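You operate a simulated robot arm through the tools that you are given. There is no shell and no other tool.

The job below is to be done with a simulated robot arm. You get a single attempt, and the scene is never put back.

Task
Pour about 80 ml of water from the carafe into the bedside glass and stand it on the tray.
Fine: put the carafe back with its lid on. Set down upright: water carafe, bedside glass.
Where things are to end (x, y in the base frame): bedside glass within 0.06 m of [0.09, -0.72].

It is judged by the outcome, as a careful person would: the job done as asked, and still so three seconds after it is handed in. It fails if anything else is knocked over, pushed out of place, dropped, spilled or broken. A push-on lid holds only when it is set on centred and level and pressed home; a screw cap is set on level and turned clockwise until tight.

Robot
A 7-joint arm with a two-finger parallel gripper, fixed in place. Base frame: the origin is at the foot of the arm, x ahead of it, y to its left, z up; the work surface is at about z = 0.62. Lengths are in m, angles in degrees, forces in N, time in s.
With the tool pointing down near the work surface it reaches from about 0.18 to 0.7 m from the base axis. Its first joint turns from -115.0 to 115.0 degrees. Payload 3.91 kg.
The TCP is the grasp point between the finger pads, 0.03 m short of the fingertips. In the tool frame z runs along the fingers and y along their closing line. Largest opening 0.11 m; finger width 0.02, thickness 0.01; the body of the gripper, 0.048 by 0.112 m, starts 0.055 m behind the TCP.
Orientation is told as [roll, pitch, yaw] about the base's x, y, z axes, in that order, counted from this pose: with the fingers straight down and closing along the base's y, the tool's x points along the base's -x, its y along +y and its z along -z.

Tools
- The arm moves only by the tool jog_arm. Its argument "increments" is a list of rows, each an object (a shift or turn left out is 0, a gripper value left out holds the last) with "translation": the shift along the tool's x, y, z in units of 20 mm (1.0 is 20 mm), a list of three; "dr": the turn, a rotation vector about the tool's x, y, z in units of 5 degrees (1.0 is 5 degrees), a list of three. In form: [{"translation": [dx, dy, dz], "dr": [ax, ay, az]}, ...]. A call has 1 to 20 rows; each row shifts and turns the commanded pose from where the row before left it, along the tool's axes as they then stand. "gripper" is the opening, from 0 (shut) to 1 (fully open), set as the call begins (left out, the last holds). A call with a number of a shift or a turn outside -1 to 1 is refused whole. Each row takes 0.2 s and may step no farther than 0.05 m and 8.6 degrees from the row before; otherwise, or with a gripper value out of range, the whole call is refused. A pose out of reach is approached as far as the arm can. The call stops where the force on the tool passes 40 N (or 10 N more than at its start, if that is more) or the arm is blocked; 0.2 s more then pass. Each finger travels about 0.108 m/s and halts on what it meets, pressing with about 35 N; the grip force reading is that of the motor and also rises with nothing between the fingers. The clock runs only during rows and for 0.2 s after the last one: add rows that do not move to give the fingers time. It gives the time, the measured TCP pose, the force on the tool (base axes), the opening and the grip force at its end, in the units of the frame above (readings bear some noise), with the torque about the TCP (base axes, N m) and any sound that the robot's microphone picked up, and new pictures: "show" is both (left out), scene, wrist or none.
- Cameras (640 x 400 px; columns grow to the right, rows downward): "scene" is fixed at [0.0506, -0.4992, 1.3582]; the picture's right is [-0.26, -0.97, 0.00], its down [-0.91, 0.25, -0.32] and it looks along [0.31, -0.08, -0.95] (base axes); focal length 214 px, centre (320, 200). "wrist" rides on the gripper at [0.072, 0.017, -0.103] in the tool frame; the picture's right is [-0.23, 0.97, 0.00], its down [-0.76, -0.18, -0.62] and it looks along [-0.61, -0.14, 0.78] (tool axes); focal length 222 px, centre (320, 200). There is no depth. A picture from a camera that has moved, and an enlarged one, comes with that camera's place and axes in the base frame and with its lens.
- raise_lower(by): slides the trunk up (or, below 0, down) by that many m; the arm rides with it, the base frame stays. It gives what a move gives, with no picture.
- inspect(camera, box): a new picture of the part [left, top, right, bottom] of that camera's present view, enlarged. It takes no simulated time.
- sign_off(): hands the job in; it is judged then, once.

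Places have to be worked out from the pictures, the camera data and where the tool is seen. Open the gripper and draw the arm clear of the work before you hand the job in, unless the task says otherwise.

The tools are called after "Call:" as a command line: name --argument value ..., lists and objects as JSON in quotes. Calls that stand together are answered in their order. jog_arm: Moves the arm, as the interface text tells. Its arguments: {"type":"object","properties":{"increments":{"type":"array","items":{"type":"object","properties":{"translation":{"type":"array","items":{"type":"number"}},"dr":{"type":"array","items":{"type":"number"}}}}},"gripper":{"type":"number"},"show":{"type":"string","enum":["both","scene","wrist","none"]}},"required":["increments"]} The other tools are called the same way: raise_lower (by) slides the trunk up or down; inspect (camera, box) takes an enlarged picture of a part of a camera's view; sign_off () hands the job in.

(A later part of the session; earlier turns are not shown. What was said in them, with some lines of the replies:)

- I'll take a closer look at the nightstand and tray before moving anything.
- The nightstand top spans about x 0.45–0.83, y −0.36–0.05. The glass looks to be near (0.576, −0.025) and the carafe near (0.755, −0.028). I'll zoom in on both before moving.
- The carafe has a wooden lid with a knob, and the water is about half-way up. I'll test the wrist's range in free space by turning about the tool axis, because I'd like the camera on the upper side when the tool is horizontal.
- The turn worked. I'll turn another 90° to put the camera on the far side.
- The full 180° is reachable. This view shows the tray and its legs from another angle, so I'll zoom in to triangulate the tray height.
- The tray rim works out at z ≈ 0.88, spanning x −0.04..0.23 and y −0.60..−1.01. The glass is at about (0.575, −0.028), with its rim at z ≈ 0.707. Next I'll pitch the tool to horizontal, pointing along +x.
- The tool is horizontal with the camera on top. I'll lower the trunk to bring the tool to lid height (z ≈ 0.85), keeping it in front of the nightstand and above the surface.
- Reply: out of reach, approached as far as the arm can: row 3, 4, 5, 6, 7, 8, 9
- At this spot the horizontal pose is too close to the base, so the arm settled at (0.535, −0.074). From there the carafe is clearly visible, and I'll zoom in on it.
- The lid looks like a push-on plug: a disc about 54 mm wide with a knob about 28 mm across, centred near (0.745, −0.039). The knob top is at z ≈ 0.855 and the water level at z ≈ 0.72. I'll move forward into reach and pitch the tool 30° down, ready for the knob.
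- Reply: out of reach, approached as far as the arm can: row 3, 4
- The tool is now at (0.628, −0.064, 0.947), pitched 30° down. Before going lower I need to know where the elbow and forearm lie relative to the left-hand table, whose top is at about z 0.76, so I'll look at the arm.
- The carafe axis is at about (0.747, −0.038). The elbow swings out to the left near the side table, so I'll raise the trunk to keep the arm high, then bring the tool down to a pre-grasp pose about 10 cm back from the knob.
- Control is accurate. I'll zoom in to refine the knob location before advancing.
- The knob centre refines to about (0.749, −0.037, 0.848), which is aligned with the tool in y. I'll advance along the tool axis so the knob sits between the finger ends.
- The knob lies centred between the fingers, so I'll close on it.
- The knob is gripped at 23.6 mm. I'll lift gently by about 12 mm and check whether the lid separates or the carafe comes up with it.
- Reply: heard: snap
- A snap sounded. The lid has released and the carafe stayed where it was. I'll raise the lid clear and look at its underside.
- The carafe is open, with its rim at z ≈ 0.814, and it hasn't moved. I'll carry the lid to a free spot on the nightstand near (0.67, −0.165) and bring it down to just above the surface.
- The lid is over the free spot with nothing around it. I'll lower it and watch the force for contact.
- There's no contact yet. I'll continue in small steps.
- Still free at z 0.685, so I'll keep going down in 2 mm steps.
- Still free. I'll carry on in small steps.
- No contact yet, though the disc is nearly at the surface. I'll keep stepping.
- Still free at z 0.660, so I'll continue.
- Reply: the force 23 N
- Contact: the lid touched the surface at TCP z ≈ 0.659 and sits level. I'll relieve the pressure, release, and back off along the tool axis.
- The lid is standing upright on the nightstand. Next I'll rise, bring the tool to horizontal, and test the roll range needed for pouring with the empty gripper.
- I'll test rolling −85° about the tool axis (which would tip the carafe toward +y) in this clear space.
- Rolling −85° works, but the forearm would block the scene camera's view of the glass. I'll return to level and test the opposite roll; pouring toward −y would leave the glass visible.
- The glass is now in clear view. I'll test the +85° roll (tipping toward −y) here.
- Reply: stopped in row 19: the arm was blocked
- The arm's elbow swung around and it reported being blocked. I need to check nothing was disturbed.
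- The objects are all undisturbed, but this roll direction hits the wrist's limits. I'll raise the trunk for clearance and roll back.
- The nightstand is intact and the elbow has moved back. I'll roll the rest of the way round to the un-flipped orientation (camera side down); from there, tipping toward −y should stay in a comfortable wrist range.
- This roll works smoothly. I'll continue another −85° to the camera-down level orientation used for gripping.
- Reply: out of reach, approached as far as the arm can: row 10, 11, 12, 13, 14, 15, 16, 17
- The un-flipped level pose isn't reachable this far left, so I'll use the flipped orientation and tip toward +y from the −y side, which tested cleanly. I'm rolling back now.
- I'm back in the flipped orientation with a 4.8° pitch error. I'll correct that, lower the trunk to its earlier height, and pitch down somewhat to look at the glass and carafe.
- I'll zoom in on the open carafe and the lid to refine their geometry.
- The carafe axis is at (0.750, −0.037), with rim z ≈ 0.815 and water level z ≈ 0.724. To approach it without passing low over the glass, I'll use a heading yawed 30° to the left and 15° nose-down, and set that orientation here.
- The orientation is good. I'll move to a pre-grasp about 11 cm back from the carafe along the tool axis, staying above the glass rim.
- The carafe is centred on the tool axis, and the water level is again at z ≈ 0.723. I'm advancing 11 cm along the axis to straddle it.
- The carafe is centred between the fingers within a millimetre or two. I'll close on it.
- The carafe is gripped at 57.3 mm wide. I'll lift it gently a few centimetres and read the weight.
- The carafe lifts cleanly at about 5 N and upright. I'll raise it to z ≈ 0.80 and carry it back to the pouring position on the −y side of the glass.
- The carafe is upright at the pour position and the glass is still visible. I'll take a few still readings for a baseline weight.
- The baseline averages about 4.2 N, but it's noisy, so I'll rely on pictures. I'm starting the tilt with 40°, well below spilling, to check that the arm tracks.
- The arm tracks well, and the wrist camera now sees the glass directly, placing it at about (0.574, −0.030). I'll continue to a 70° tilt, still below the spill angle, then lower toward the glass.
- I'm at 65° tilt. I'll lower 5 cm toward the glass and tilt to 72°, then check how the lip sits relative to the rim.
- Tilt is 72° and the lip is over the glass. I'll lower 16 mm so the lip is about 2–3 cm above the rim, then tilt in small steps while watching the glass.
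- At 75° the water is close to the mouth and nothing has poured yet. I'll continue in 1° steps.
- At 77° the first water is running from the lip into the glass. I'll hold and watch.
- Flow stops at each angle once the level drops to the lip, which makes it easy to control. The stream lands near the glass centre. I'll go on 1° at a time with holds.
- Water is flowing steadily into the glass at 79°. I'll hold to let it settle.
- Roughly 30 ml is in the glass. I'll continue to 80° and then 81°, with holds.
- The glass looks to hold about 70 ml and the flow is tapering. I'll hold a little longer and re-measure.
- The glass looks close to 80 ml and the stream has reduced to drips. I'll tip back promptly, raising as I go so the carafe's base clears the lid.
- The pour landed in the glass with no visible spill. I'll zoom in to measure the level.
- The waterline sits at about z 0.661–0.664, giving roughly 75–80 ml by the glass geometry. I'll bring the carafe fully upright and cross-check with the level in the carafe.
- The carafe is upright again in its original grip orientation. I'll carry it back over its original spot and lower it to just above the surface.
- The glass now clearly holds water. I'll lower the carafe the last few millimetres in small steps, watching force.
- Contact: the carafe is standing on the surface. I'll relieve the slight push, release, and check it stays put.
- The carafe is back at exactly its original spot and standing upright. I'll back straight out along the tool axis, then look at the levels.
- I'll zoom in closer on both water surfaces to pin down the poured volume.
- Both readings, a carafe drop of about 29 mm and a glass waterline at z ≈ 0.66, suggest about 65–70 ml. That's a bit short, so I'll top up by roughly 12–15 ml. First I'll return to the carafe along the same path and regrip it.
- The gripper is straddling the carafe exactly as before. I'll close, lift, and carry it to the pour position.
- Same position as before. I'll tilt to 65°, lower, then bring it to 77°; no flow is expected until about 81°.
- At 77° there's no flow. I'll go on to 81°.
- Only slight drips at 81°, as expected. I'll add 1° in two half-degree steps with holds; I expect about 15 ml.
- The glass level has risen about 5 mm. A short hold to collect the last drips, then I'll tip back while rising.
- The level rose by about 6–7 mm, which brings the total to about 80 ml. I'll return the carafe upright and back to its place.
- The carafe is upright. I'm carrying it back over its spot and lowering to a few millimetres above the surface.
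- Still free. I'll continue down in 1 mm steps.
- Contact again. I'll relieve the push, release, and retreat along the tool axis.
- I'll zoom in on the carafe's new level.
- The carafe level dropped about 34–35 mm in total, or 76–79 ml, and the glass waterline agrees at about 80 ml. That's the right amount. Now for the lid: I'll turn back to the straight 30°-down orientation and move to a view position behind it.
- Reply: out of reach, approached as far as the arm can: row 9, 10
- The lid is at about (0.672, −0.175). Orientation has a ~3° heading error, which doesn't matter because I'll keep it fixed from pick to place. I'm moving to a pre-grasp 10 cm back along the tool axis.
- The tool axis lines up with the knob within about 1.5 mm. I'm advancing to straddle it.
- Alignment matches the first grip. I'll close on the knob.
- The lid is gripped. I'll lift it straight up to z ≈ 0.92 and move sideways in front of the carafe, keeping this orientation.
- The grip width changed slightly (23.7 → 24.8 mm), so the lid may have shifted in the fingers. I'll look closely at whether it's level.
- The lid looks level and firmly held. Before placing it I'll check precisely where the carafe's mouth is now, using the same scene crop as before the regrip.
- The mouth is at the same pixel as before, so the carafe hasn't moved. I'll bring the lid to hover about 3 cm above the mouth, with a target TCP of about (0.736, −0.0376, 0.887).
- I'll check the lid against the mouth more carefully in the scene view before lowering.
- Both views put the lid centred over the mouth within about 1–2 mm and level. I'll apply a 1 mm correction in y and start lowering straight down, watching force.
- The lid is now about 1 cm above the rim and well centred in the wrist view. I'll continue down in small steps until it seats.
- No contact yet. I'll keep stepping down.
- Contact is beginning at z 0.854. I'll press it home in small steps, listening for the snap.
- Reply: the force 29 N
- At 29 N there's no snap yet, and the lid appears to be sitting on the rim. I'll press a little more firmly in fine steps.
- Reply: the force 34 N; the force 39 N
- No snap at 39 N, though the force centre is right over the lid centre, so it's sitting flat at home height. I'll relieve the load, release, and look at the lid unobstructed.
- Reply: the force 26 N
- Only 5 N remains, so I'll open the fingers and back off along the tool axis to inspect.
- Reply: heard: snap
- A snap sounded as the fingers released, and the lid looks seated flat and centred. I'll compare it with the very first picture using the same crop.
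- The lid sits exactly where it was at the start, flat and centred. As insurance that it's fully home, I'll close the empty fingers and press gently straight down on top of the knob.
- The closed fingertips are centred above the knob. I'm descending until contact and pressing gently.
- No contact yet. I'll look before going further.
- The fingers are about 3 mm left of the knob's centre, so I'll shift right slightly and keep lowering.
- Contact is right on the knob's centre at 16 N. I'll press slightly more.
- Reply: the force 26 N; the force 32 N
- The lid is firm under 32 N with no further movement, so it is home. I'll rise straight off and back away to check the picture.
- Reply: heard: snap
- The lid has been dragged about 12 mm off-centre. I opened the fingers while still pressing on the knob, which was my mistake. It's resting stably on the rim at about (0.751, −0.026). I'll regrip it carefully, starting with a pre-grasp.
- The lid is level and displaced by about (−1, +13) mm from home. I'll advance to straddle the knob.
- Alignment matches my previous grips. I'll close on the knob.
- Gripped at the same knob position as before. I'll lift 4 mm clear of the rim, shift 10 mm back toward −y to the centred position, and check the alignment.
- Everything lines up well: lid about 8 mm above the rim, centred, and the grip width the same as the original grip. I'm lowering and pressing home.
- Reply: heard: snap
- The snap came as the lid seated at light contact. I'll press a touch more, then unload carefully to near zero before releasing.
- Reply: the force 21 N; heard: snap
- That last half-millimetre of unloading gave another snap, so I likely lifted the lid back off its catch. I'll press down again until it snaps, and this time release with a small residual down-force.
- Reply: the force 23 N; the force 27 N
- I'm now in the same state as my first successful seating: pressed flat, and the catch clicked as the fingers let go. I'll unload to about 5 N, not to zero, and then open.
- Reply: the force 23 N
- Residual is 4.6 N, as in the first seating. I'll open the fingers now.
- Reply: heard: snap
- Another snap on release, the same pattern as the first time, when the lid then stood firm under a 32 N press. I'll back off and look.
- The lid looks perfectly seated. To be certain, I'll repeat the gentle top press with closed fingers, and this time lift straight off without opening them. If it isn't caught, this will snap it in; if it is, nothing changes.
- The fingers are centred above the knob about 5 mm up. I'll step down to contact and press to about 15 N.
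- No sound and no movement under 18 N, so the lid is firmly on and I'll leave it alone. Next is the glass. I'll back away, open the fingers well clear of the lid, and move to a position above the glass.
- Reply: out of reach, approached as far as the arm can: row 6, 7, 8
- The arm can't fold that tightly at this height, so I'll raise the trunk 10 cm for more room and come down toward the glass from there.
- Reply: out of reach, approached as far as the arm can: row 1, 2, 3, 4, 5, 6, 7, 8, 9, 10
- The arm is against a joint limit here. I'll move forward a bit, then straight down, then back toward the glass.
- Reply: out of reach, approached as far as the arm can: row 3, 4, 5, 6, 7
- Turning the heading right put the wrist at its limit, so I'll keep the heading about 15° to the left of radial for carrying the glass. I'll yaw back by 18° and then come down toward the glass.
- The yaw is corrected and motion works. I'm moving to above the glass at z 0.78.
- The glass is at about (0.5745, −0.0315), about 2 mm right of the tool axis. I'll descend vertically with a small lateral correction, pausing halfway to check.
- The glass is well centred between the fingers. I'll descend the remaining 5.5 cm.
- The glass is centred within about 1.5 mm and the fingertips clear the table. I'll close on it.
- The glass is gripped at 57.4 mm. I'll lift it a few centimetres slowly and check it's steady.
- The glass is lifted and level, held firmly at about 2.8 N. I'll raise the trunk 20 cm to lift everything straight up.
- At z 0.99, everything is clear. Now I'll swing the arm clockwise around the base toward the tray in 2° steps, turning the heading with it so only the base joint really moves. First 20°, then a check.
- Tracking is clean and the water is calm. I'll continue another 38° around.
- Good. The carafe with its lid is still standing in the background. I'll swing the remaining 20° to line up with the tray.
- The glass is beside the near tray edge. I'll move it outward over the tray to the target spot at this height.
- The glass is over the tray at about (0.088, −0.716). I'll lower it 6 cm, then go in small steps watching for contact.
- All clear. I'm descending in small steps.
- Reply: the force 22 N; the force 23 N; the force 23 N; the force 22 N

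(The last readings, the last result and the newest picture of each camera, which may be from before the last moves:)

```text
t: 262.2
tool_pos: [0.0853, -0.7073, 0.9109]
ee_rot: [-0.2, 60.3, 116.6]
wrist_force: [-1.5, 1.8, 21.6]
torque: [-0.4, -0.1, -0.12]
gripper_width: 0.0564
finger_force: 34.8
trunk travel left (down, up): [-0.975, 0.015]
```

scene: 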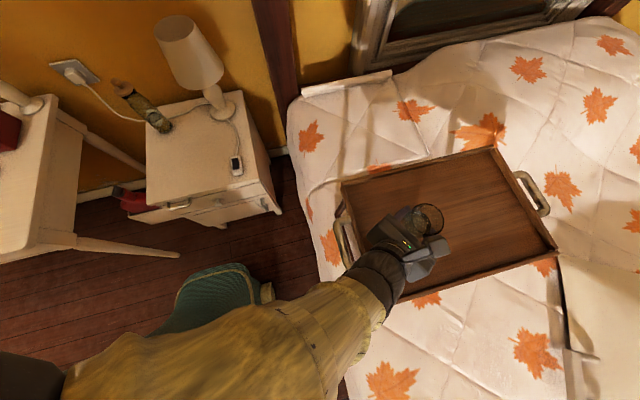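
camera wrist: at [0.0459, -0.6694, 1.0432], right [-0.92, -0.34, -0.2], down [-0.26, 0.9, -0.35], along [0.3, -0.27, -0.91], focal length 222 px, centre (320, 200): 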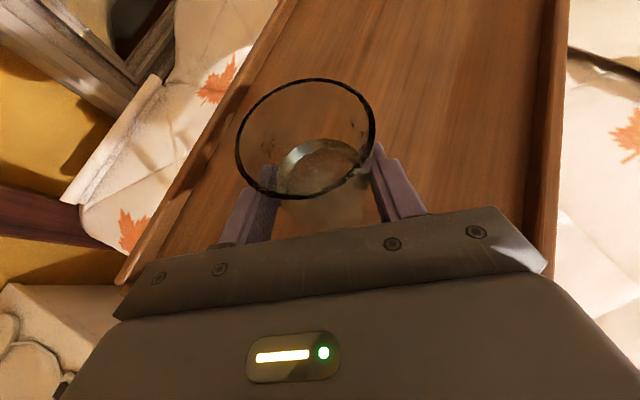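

Contact came earlier than I expected, at TCP z ≈ 0.926, and the fingers then slid down the glass under about 20 N. I'll look at the state before doing anything else.

Call:
jog_arm --increments '[{"translation": [0.0869, -0.0007, -0.0496]}, {}]' --show "both"

Call:
inspect --camera "wrist" --box '[180, 40, 480, 260]'

Call:
inspect --camera "scene" --box '[320, 140, 480, 320]'

```text
t: 262.8
tool_pos: [0.0844, -0.7071, 0.9118]
ee_rot: [-0.6, 60.2, 116.6]
wrist_force: [-2.8, -1.1, 14.3]
torque: [-0.54, 0.0, -0.1]
gripper_width: 0.0564
finger_force: 35.4
trunk travel left (down, up): [-0.975, 0.015]
camera wrist: at [0.0452, -0.668, 1.0251], right [-0.92, -0.34, -0.2], down [-0.26, 0.9, -0.35], along [0.3, -0.27, -0.91], focal length 222 px, centre (320, 200)
```

scene: 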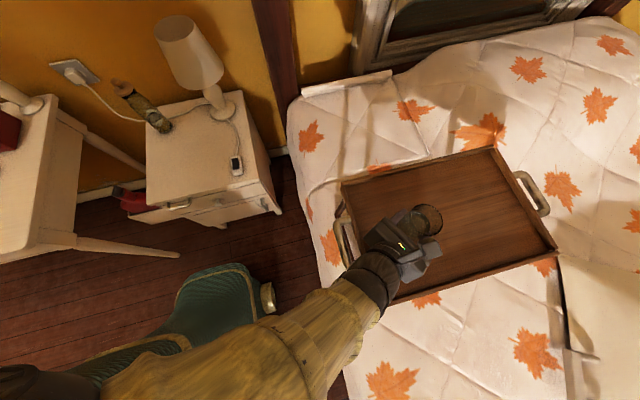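
wrist: 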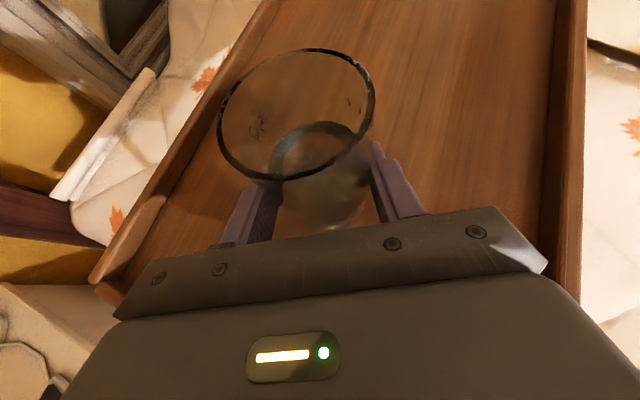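

```text
1.82 times, centred on (330, 150) of wrist
camera zoom: at [0.0452, -0.668, 1.0251], right [-0.92, -0.34, -0.2], down [-0.26, 0.9, -0.35], along [0.3, -0.27, -0.91], focal length 404 px, centre (302, 291)
```

zoom: 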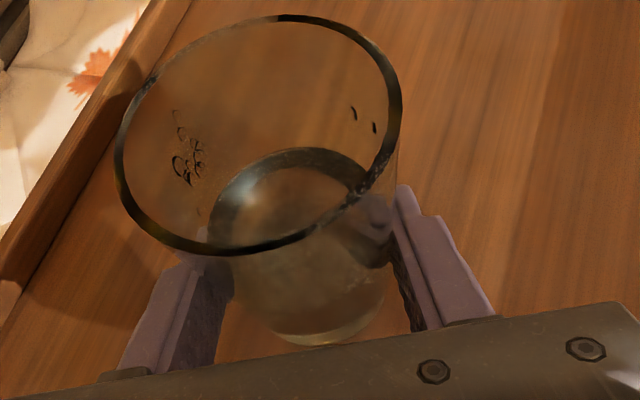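

```text
2.22 times, centred on (400, 230) of scene
camera zoom: at [0.0506, -0.4992, 1.3582], right [-0.26, -0.97, 0.0], down [-0.91, 0.25, -0.32], along [0.31, -0.08, -0.95], focal length 477 px, centre (142, 133)
```

zoom: 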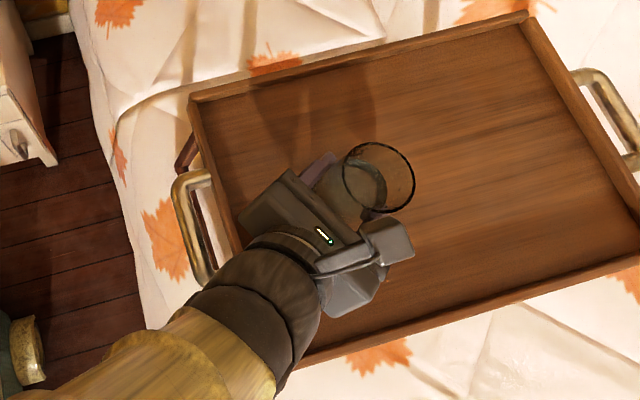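

The glass is standing on the tray, and the tray hasn't moved. I'll unload the remaining force gently before opening.

Call:
jog_arm --increments '[{"translation": [0.0434, -0.0003, -0.0248]}, {}]' --show "none"

Call:
jog_arm --increments '[{"translation": [0.0217, -0.0002, -0.0124]}, {}]' --show "none"

```text
t: 263.4
tool_pos: [0.0858, -0.7071, 0.9116]
ee_rot: [-0.6, 60.1, 116.5]
wrist_force: [-3.2, -0.6, 6.8]
torque: [-0.27, 0.06, -0.12]
gripper_width: 0.0564
finger_force: 34.4
trunk travel left (down, up): [-0.975, 0.015]
```

```text
t: 264.0
tool_pos: [0.0855, -0.7075, 0.9116]
ee_rot: [-0.6, 60.0, 116.5]
wrist_force: [-0.3, 1.5, -0.5]
torque: [-0.05, 0.02, -0.01]
gripper_width: 0.0563
finger_force: 35.3
trunk travel left (down, up): [-0.975, 0.015]
```

The load is at zero with the glass standing on the tray. I'll open the fingers.

Call:
jog_arm --increments '[{}, {}, {}]' --gripper 0.9 --show "both"

Call:
inspect --camera "wrist" --box '[180, 40, 480, 260]'

Call:
inspect --camera "scene" --box '[320, 140, 480, 320]'

```text
t: 264.8
tool_pos: [0.0848, -0.7089, 0.9136]
ee_rot: [-0.5, 60.2, 116.6]
wrist_force: [-0.3, 0.4, 0.1]
torque: [0.0, 0.0, 0.02]
gripper_width: 0.0992
finger_force: 0.0
trunk travel left (down, up): [-0.975, 0.015]
camera wrist: at [0.0458, -0.6694, 1.0264], right [-0.92, -0.34, -0.2], down [-0.26, 0.9, -0.35], along [0.3, -0.27, -0.91], focal length 222 px, centre (320, 200)
```

scene: 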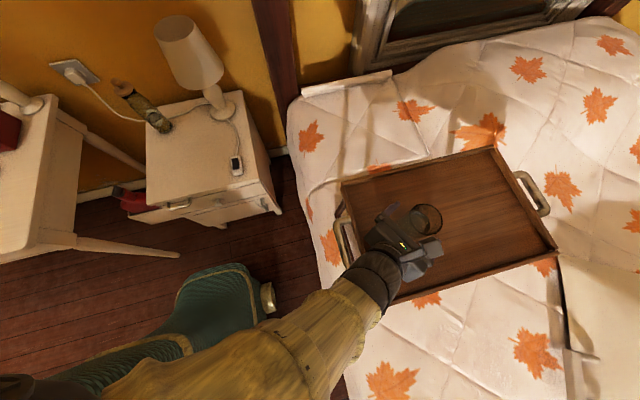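
wrist: 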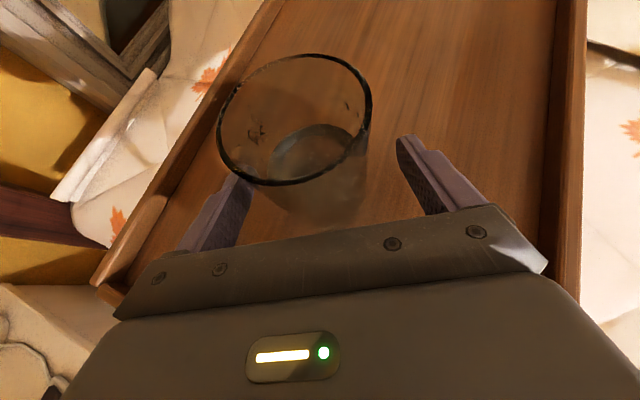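

```text
1.82 times, centred on (330, 150) of wrist
camera zoom: at [0.0458, -0.6694, 1.0264], right [-0.92, -0.34, -0.2], down [-0.26, 0.9, -0.35], along [0.3, -0.27, -0.91], focal length 404 px, centre (302, 291)
```

zoom: 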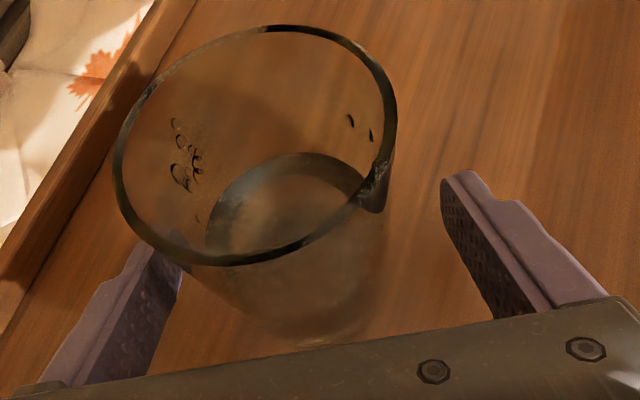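

```text
2.22 times, centred on (400, 230) of scene
camera zoom: at [0.0506, -0.4992, 1.3582], right [-0.26, -0.97, 0.0], down [-0.91, 0.25, -0.32], along [0.31, -0.08, -0.95], focal length 477 px, centre (142, 133)
```

zoom: 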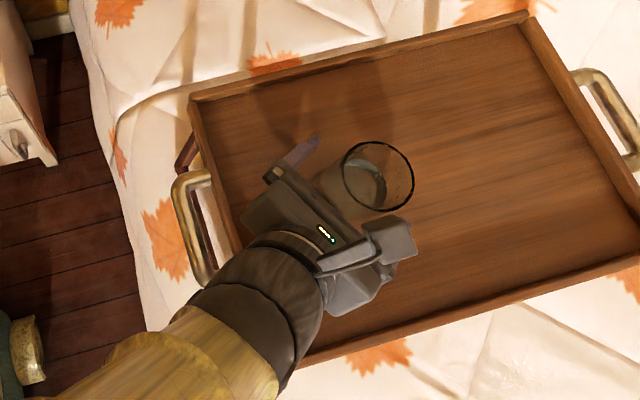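

The glass is standing upright on the tray at about (0.088, −0.715), within a centimetre of the target. I'll lift the open gripper straight up clear of it.

Call:
jog_arm --increments '[{"translation": [0.4343, -0.0035, -0.2478]}, {"translation": [0.8686, -0.0069, -0.4955]}, {"translation": [0.8686, -0.0069, -0.4955]}, {"translation": [0.8686, -0.0069, -0.4955]}, {"translation": [0.8686, -0.0069, -0.4955]}, {"translation": [0.8686, -0.0069, -0.4955]}, {"translation": [0.8686, -0.0069, -0.4955]}, {}]' --show "both"

Call:
inspect --camera "wrist" --box '[180, 40, 480, 260]'

```text
t: 266.6
tool_pos: [0.0857, -0.7082, 1.0439]
ee_rot: [-0.5, 60.3, 116.5]
wrist_force: [-1.0, -0.1, 0.9]
torque: [0.01, 0.01, -0.01]
gripper_width: 0.0988
finger_force: 0.1
trunk travel left (down, up): [-0.975, 0.015]
camera wrist: at [0.0456, -0.6696, 1.1568], right [-0.92, -0.34, -0.2], down [-0.26, 0.9, -0.35], along [0.3, -0.27, -0.91], focal length 222 px, centre (320, 200)
```

scene: 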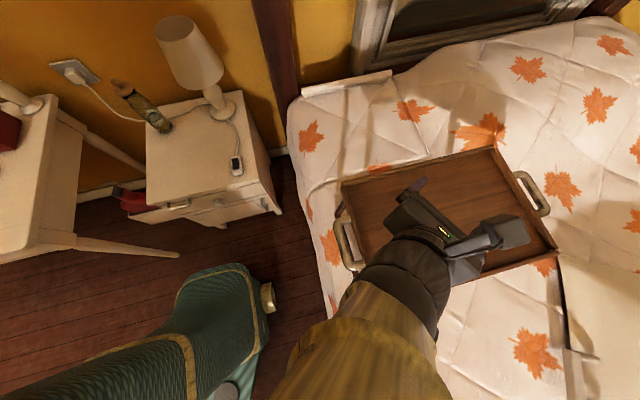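
wrist: 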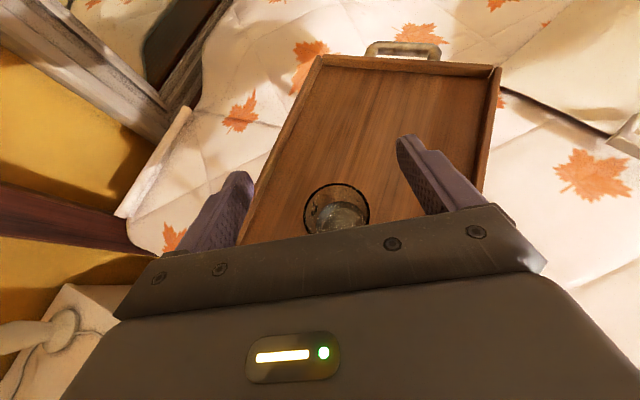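

```text
1.82 times, centred on (330, 150) of wrist
camera zoom: at [0.0456, -0.6696, 1.1568], right [-0.92, -0.34, -0.2], down [-0.26, 0.9, -0.35], along [0.3, -0.27, -0.91], focal length 404 px, centre (302, 291)
```

zoom: 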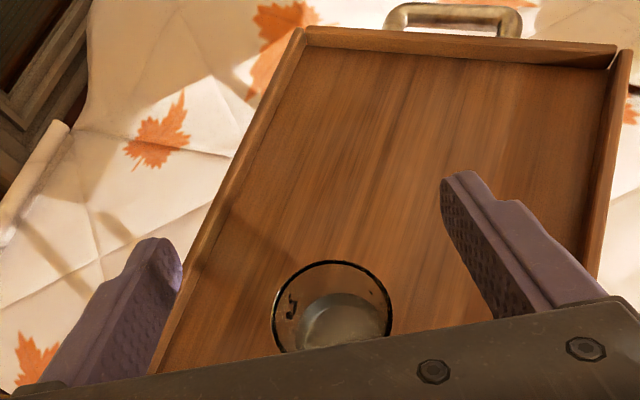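

The glass stands steady on the tray with the gripper clear above it. I'll swing the arm back away from the tray to draw clear of the work, then inspect everything.

Call:
jog_arm --increments '[{"translation": [0.1494, -0.8799, 0.2741], "dr": [0.2606, -0.0021, -0.1487]}, {"translation": [0.1494, -0.8799, 0.2741], "dr": [0.2606, -0.0021, -0.1487]}, {"translation": [0.1494, -0.8799, 0.2741], "dr": [0.2606, -0.0021, -0.1487]}, {"translation": [0.1494, -0.8799, 0.2741], "dr": [0.2606, -0.0021, -0.1487]}, {"translation": [0.1494, -0.8799, 0.2741], "dr": [0.2606, -0.0021, -0.1487]}, {"translation": [0.1494, -0.8799, 0.2741], "dr": [0.2606, -0.0021, -0.1487]}, {"translation": [0.1494, -0.8799, 0.2741], "dr": [0.2606, -0.0021, -0.1487]}, {"translation": [0.1494, -0.8799, 0.2741], "dr": [0.2606, -0.0021, -0.1487]}, {"translation": [0.1494, -0.8799, 0.2741], "dr": [0.2606, -0.0021, -0.1487]}, {"translation": [0.1494, -0.8799, 0.2741], "dr": [0.2606, -0.0021, -0.1487]}, {"translation": [0.1494, -0.8799, 0.2741], "dr": [0.2606, -0.0021, -0.1487]}, {"translation": [0.1494, -0.8799, 0.2741], "dr": [0.2606, -0.0021, -0.1487]}, {"translation": [0.1494, -0.8799, 0.2741], "dr": [0.2606, -0.0021, -0.1487]}, {"translation": [0.1494, -0.8799, 0.2741], "dr": [0.2606, -0.0021, -0.1487]}, {"translation": [0.1494, -0.8799, 0.2741], "dr": [0.2606, -0.0021, -0.1487]}, {"translation": [0.1494, -0.8799, 0.2741], "dr": [0.2606, -0.0021, -0.1487]}, {"translation": [0.1494, -0.8799, 0.2741], "dr": [0.2606, -0.0021, -0.1487]}, {"translation": [0.1494, -0.8799, 0.2741], "dr": [0.2606, -0.0021, -0.1487]}, {}]' --show "both"

Call:
inspect --camera "scene" --box '[320, 130, 580, 320]'

Call:
inspect --camera "scene" --box '[90, 60, 290, 220]'

```text
t: 270.6
tool_pos: [0.3988, -0.5939, 1.0426]
ee_rot: [-0.5, 60.1, 143.3]
wrist_force: [-0.5, 0.7, -0.7]
torque: [-0.01, -0.03, -0.04]
gripper_width: 0.099
finger_force: 0.1
trunk travel left (down, up): [-0.975, 0.015]
camera wrist: at [0.3453, -0.5778, 1.1552], right [-0.66, -0.72, -0.2], down [-0.64, 0.69, -0.35], along [0.39, -0.1, -0.91], focal length 222 px, centre (320, 200)
```

scene: 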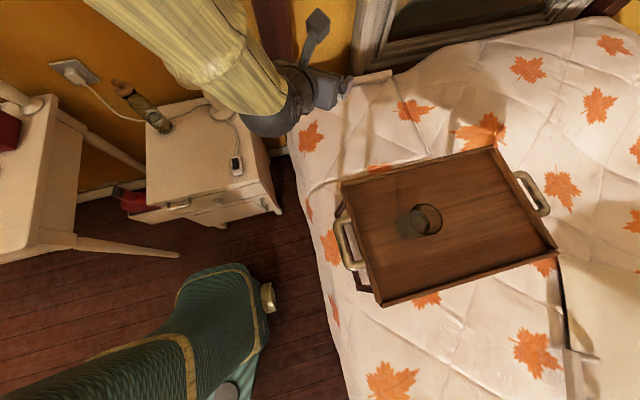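
wrist: 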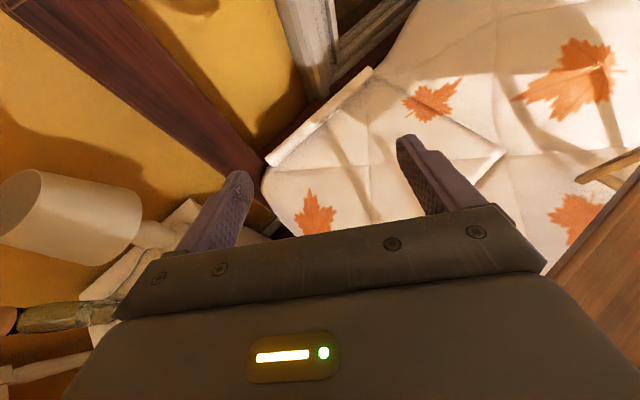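

```text
2.11 times, centred on (450, 225) of scene
camera zoom: at [0.0506, -0.4992, 1.3582], right [-0.26, -0.97, 0.0], down [-0.91, 0.25, -0.32], along [0.31, -0.08, -0.95], focal length 452 px, centre (46, 147)
```

zoom: 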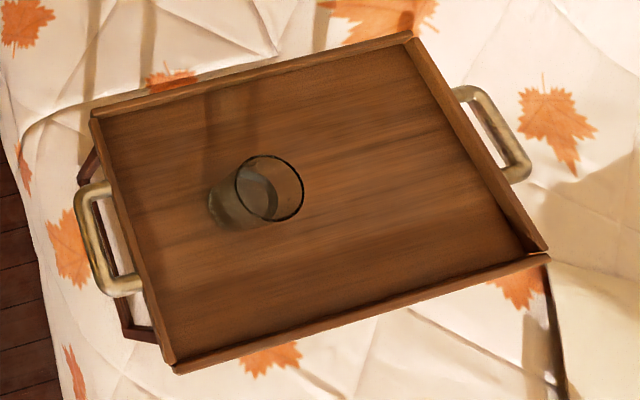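

```text
2.50 times, centred on (190, 140) of scene
camera zoom: at [0.0506, -0.4992, 1.3582], right [-0.26, -0.97, 0.0], down [-0.91, 0.25, -0.32], along [0.31, -0.08, -0.95], focal length 536 px, centre (645, 350)
```

zoom: 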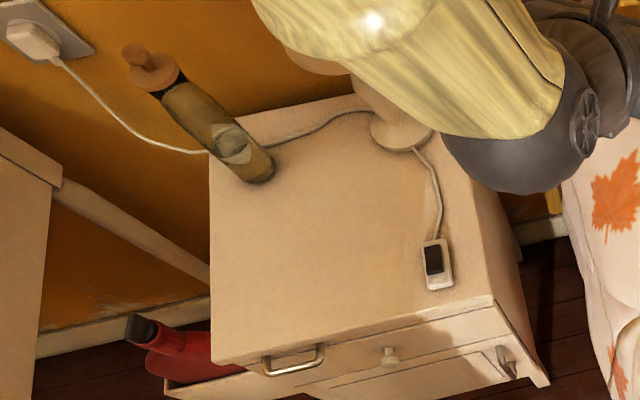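

The glass is upright on the tray and the tray is unmoved. The carafe is standing at its place with the lid on. One last close look at the lid, plus confirmation that there's no spill on the nightstand.

Call:
inspect --camera "scene" --box '[100, 65, 200, 185]'

Call:
inspect --camera "scene" --box '[105, 65, 165, 125]'

Call:
inspect --camera "scene" --box '[385, 185, 455, 255]'

```text
3.33 times, centred on (150, 125) of scene
camera zoom: at [0.0506, -0.4992, 1.3582], right [-0.26, -0.97, 0.0], down [-0.91, 0.25, -0.32], along [0.31, -0.08, -0.95], focal length 715 px, centre (887, 450)
```

zoom: 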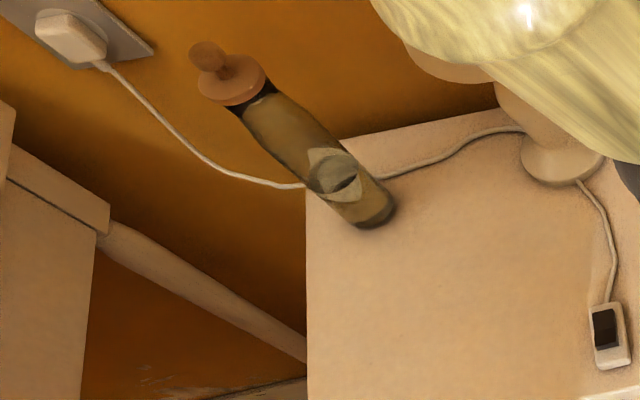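

```text
6.67 times, centred on (135, 95) of scene
camera zoom: at [0.0506, -0.4992, 1.3582], right [-0.26, -0.97, 0.0], down [-0.91, 0.25, -0.32], along [0.31, -0.08, -0.95], focal length 1430 px, centre (1553, 900)
```

zoom: 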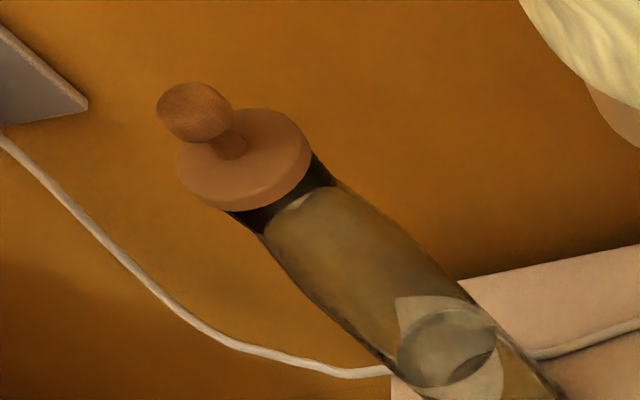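

```text
5.71 times, centred on (420, 220) of scene
camera zoom: at [0.0506, -0.4992, 1.3582], right [-0.26, -0.97, 0.0], down [-0.91, 0.25, -0.32], along [0.31, -0.08, -0.95], focal length 1226 px, centre (-251, 86)
```

zoom: 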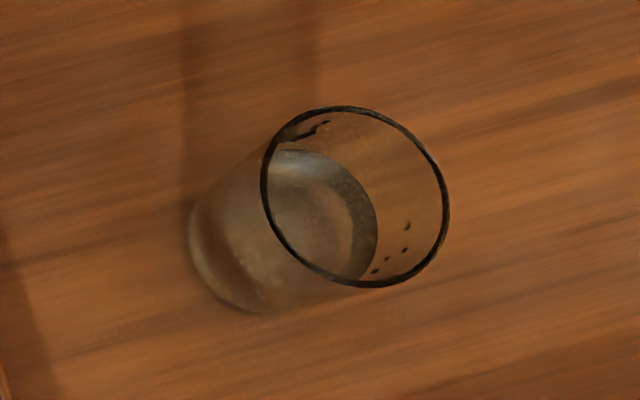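

Everything checks out. The glass, with about 80 ml, is upright on the tray near (0.088, −0.716). The carafe is upright at its original spot with the lid seated exactly as at the start. Nothing else has moved or been spilled, and the gripper is open and clear, so I'm handing in the job.

Call:
sign_off

```text
The job is handed in.
```

I poured roughly 80 ml of water from the carafe into the bedside glass and stood it on the tray, and I've handed the job in. I don't have the judged result.

- **Glass:** it is upright at about (0.088, −0.716), within a centimetre of the target. The 80 ml is an estimate from the water levels. The drop in the carafe gives 76–79 ml, and the glass level allows up to about 86 ml. I poured in two goes because the first came up short.
- **Carafe:** it is upright at its original spot.
- **Lid:** it took more than one try to seat. After the first seating I opened the fingers while still pressing on the knob, which dragged the lid about 12 mm off. I reseated it and pressed it down with about 18 N. It did not move, and the pictures show it sitting where it was at the start. I did not pull on it to test the hold, as that could have popped it off.
- **Setting the glass down:** it touched the tray sooner than I expected, so the fingers pressed on it with about 20 N and slid a little way down the side. The tray did not move and the glass stayed upright.
- **Everything else:** I saw no spilled water, and nothing else was knocked or moved. The gripper is open and the arm is clear of the work.
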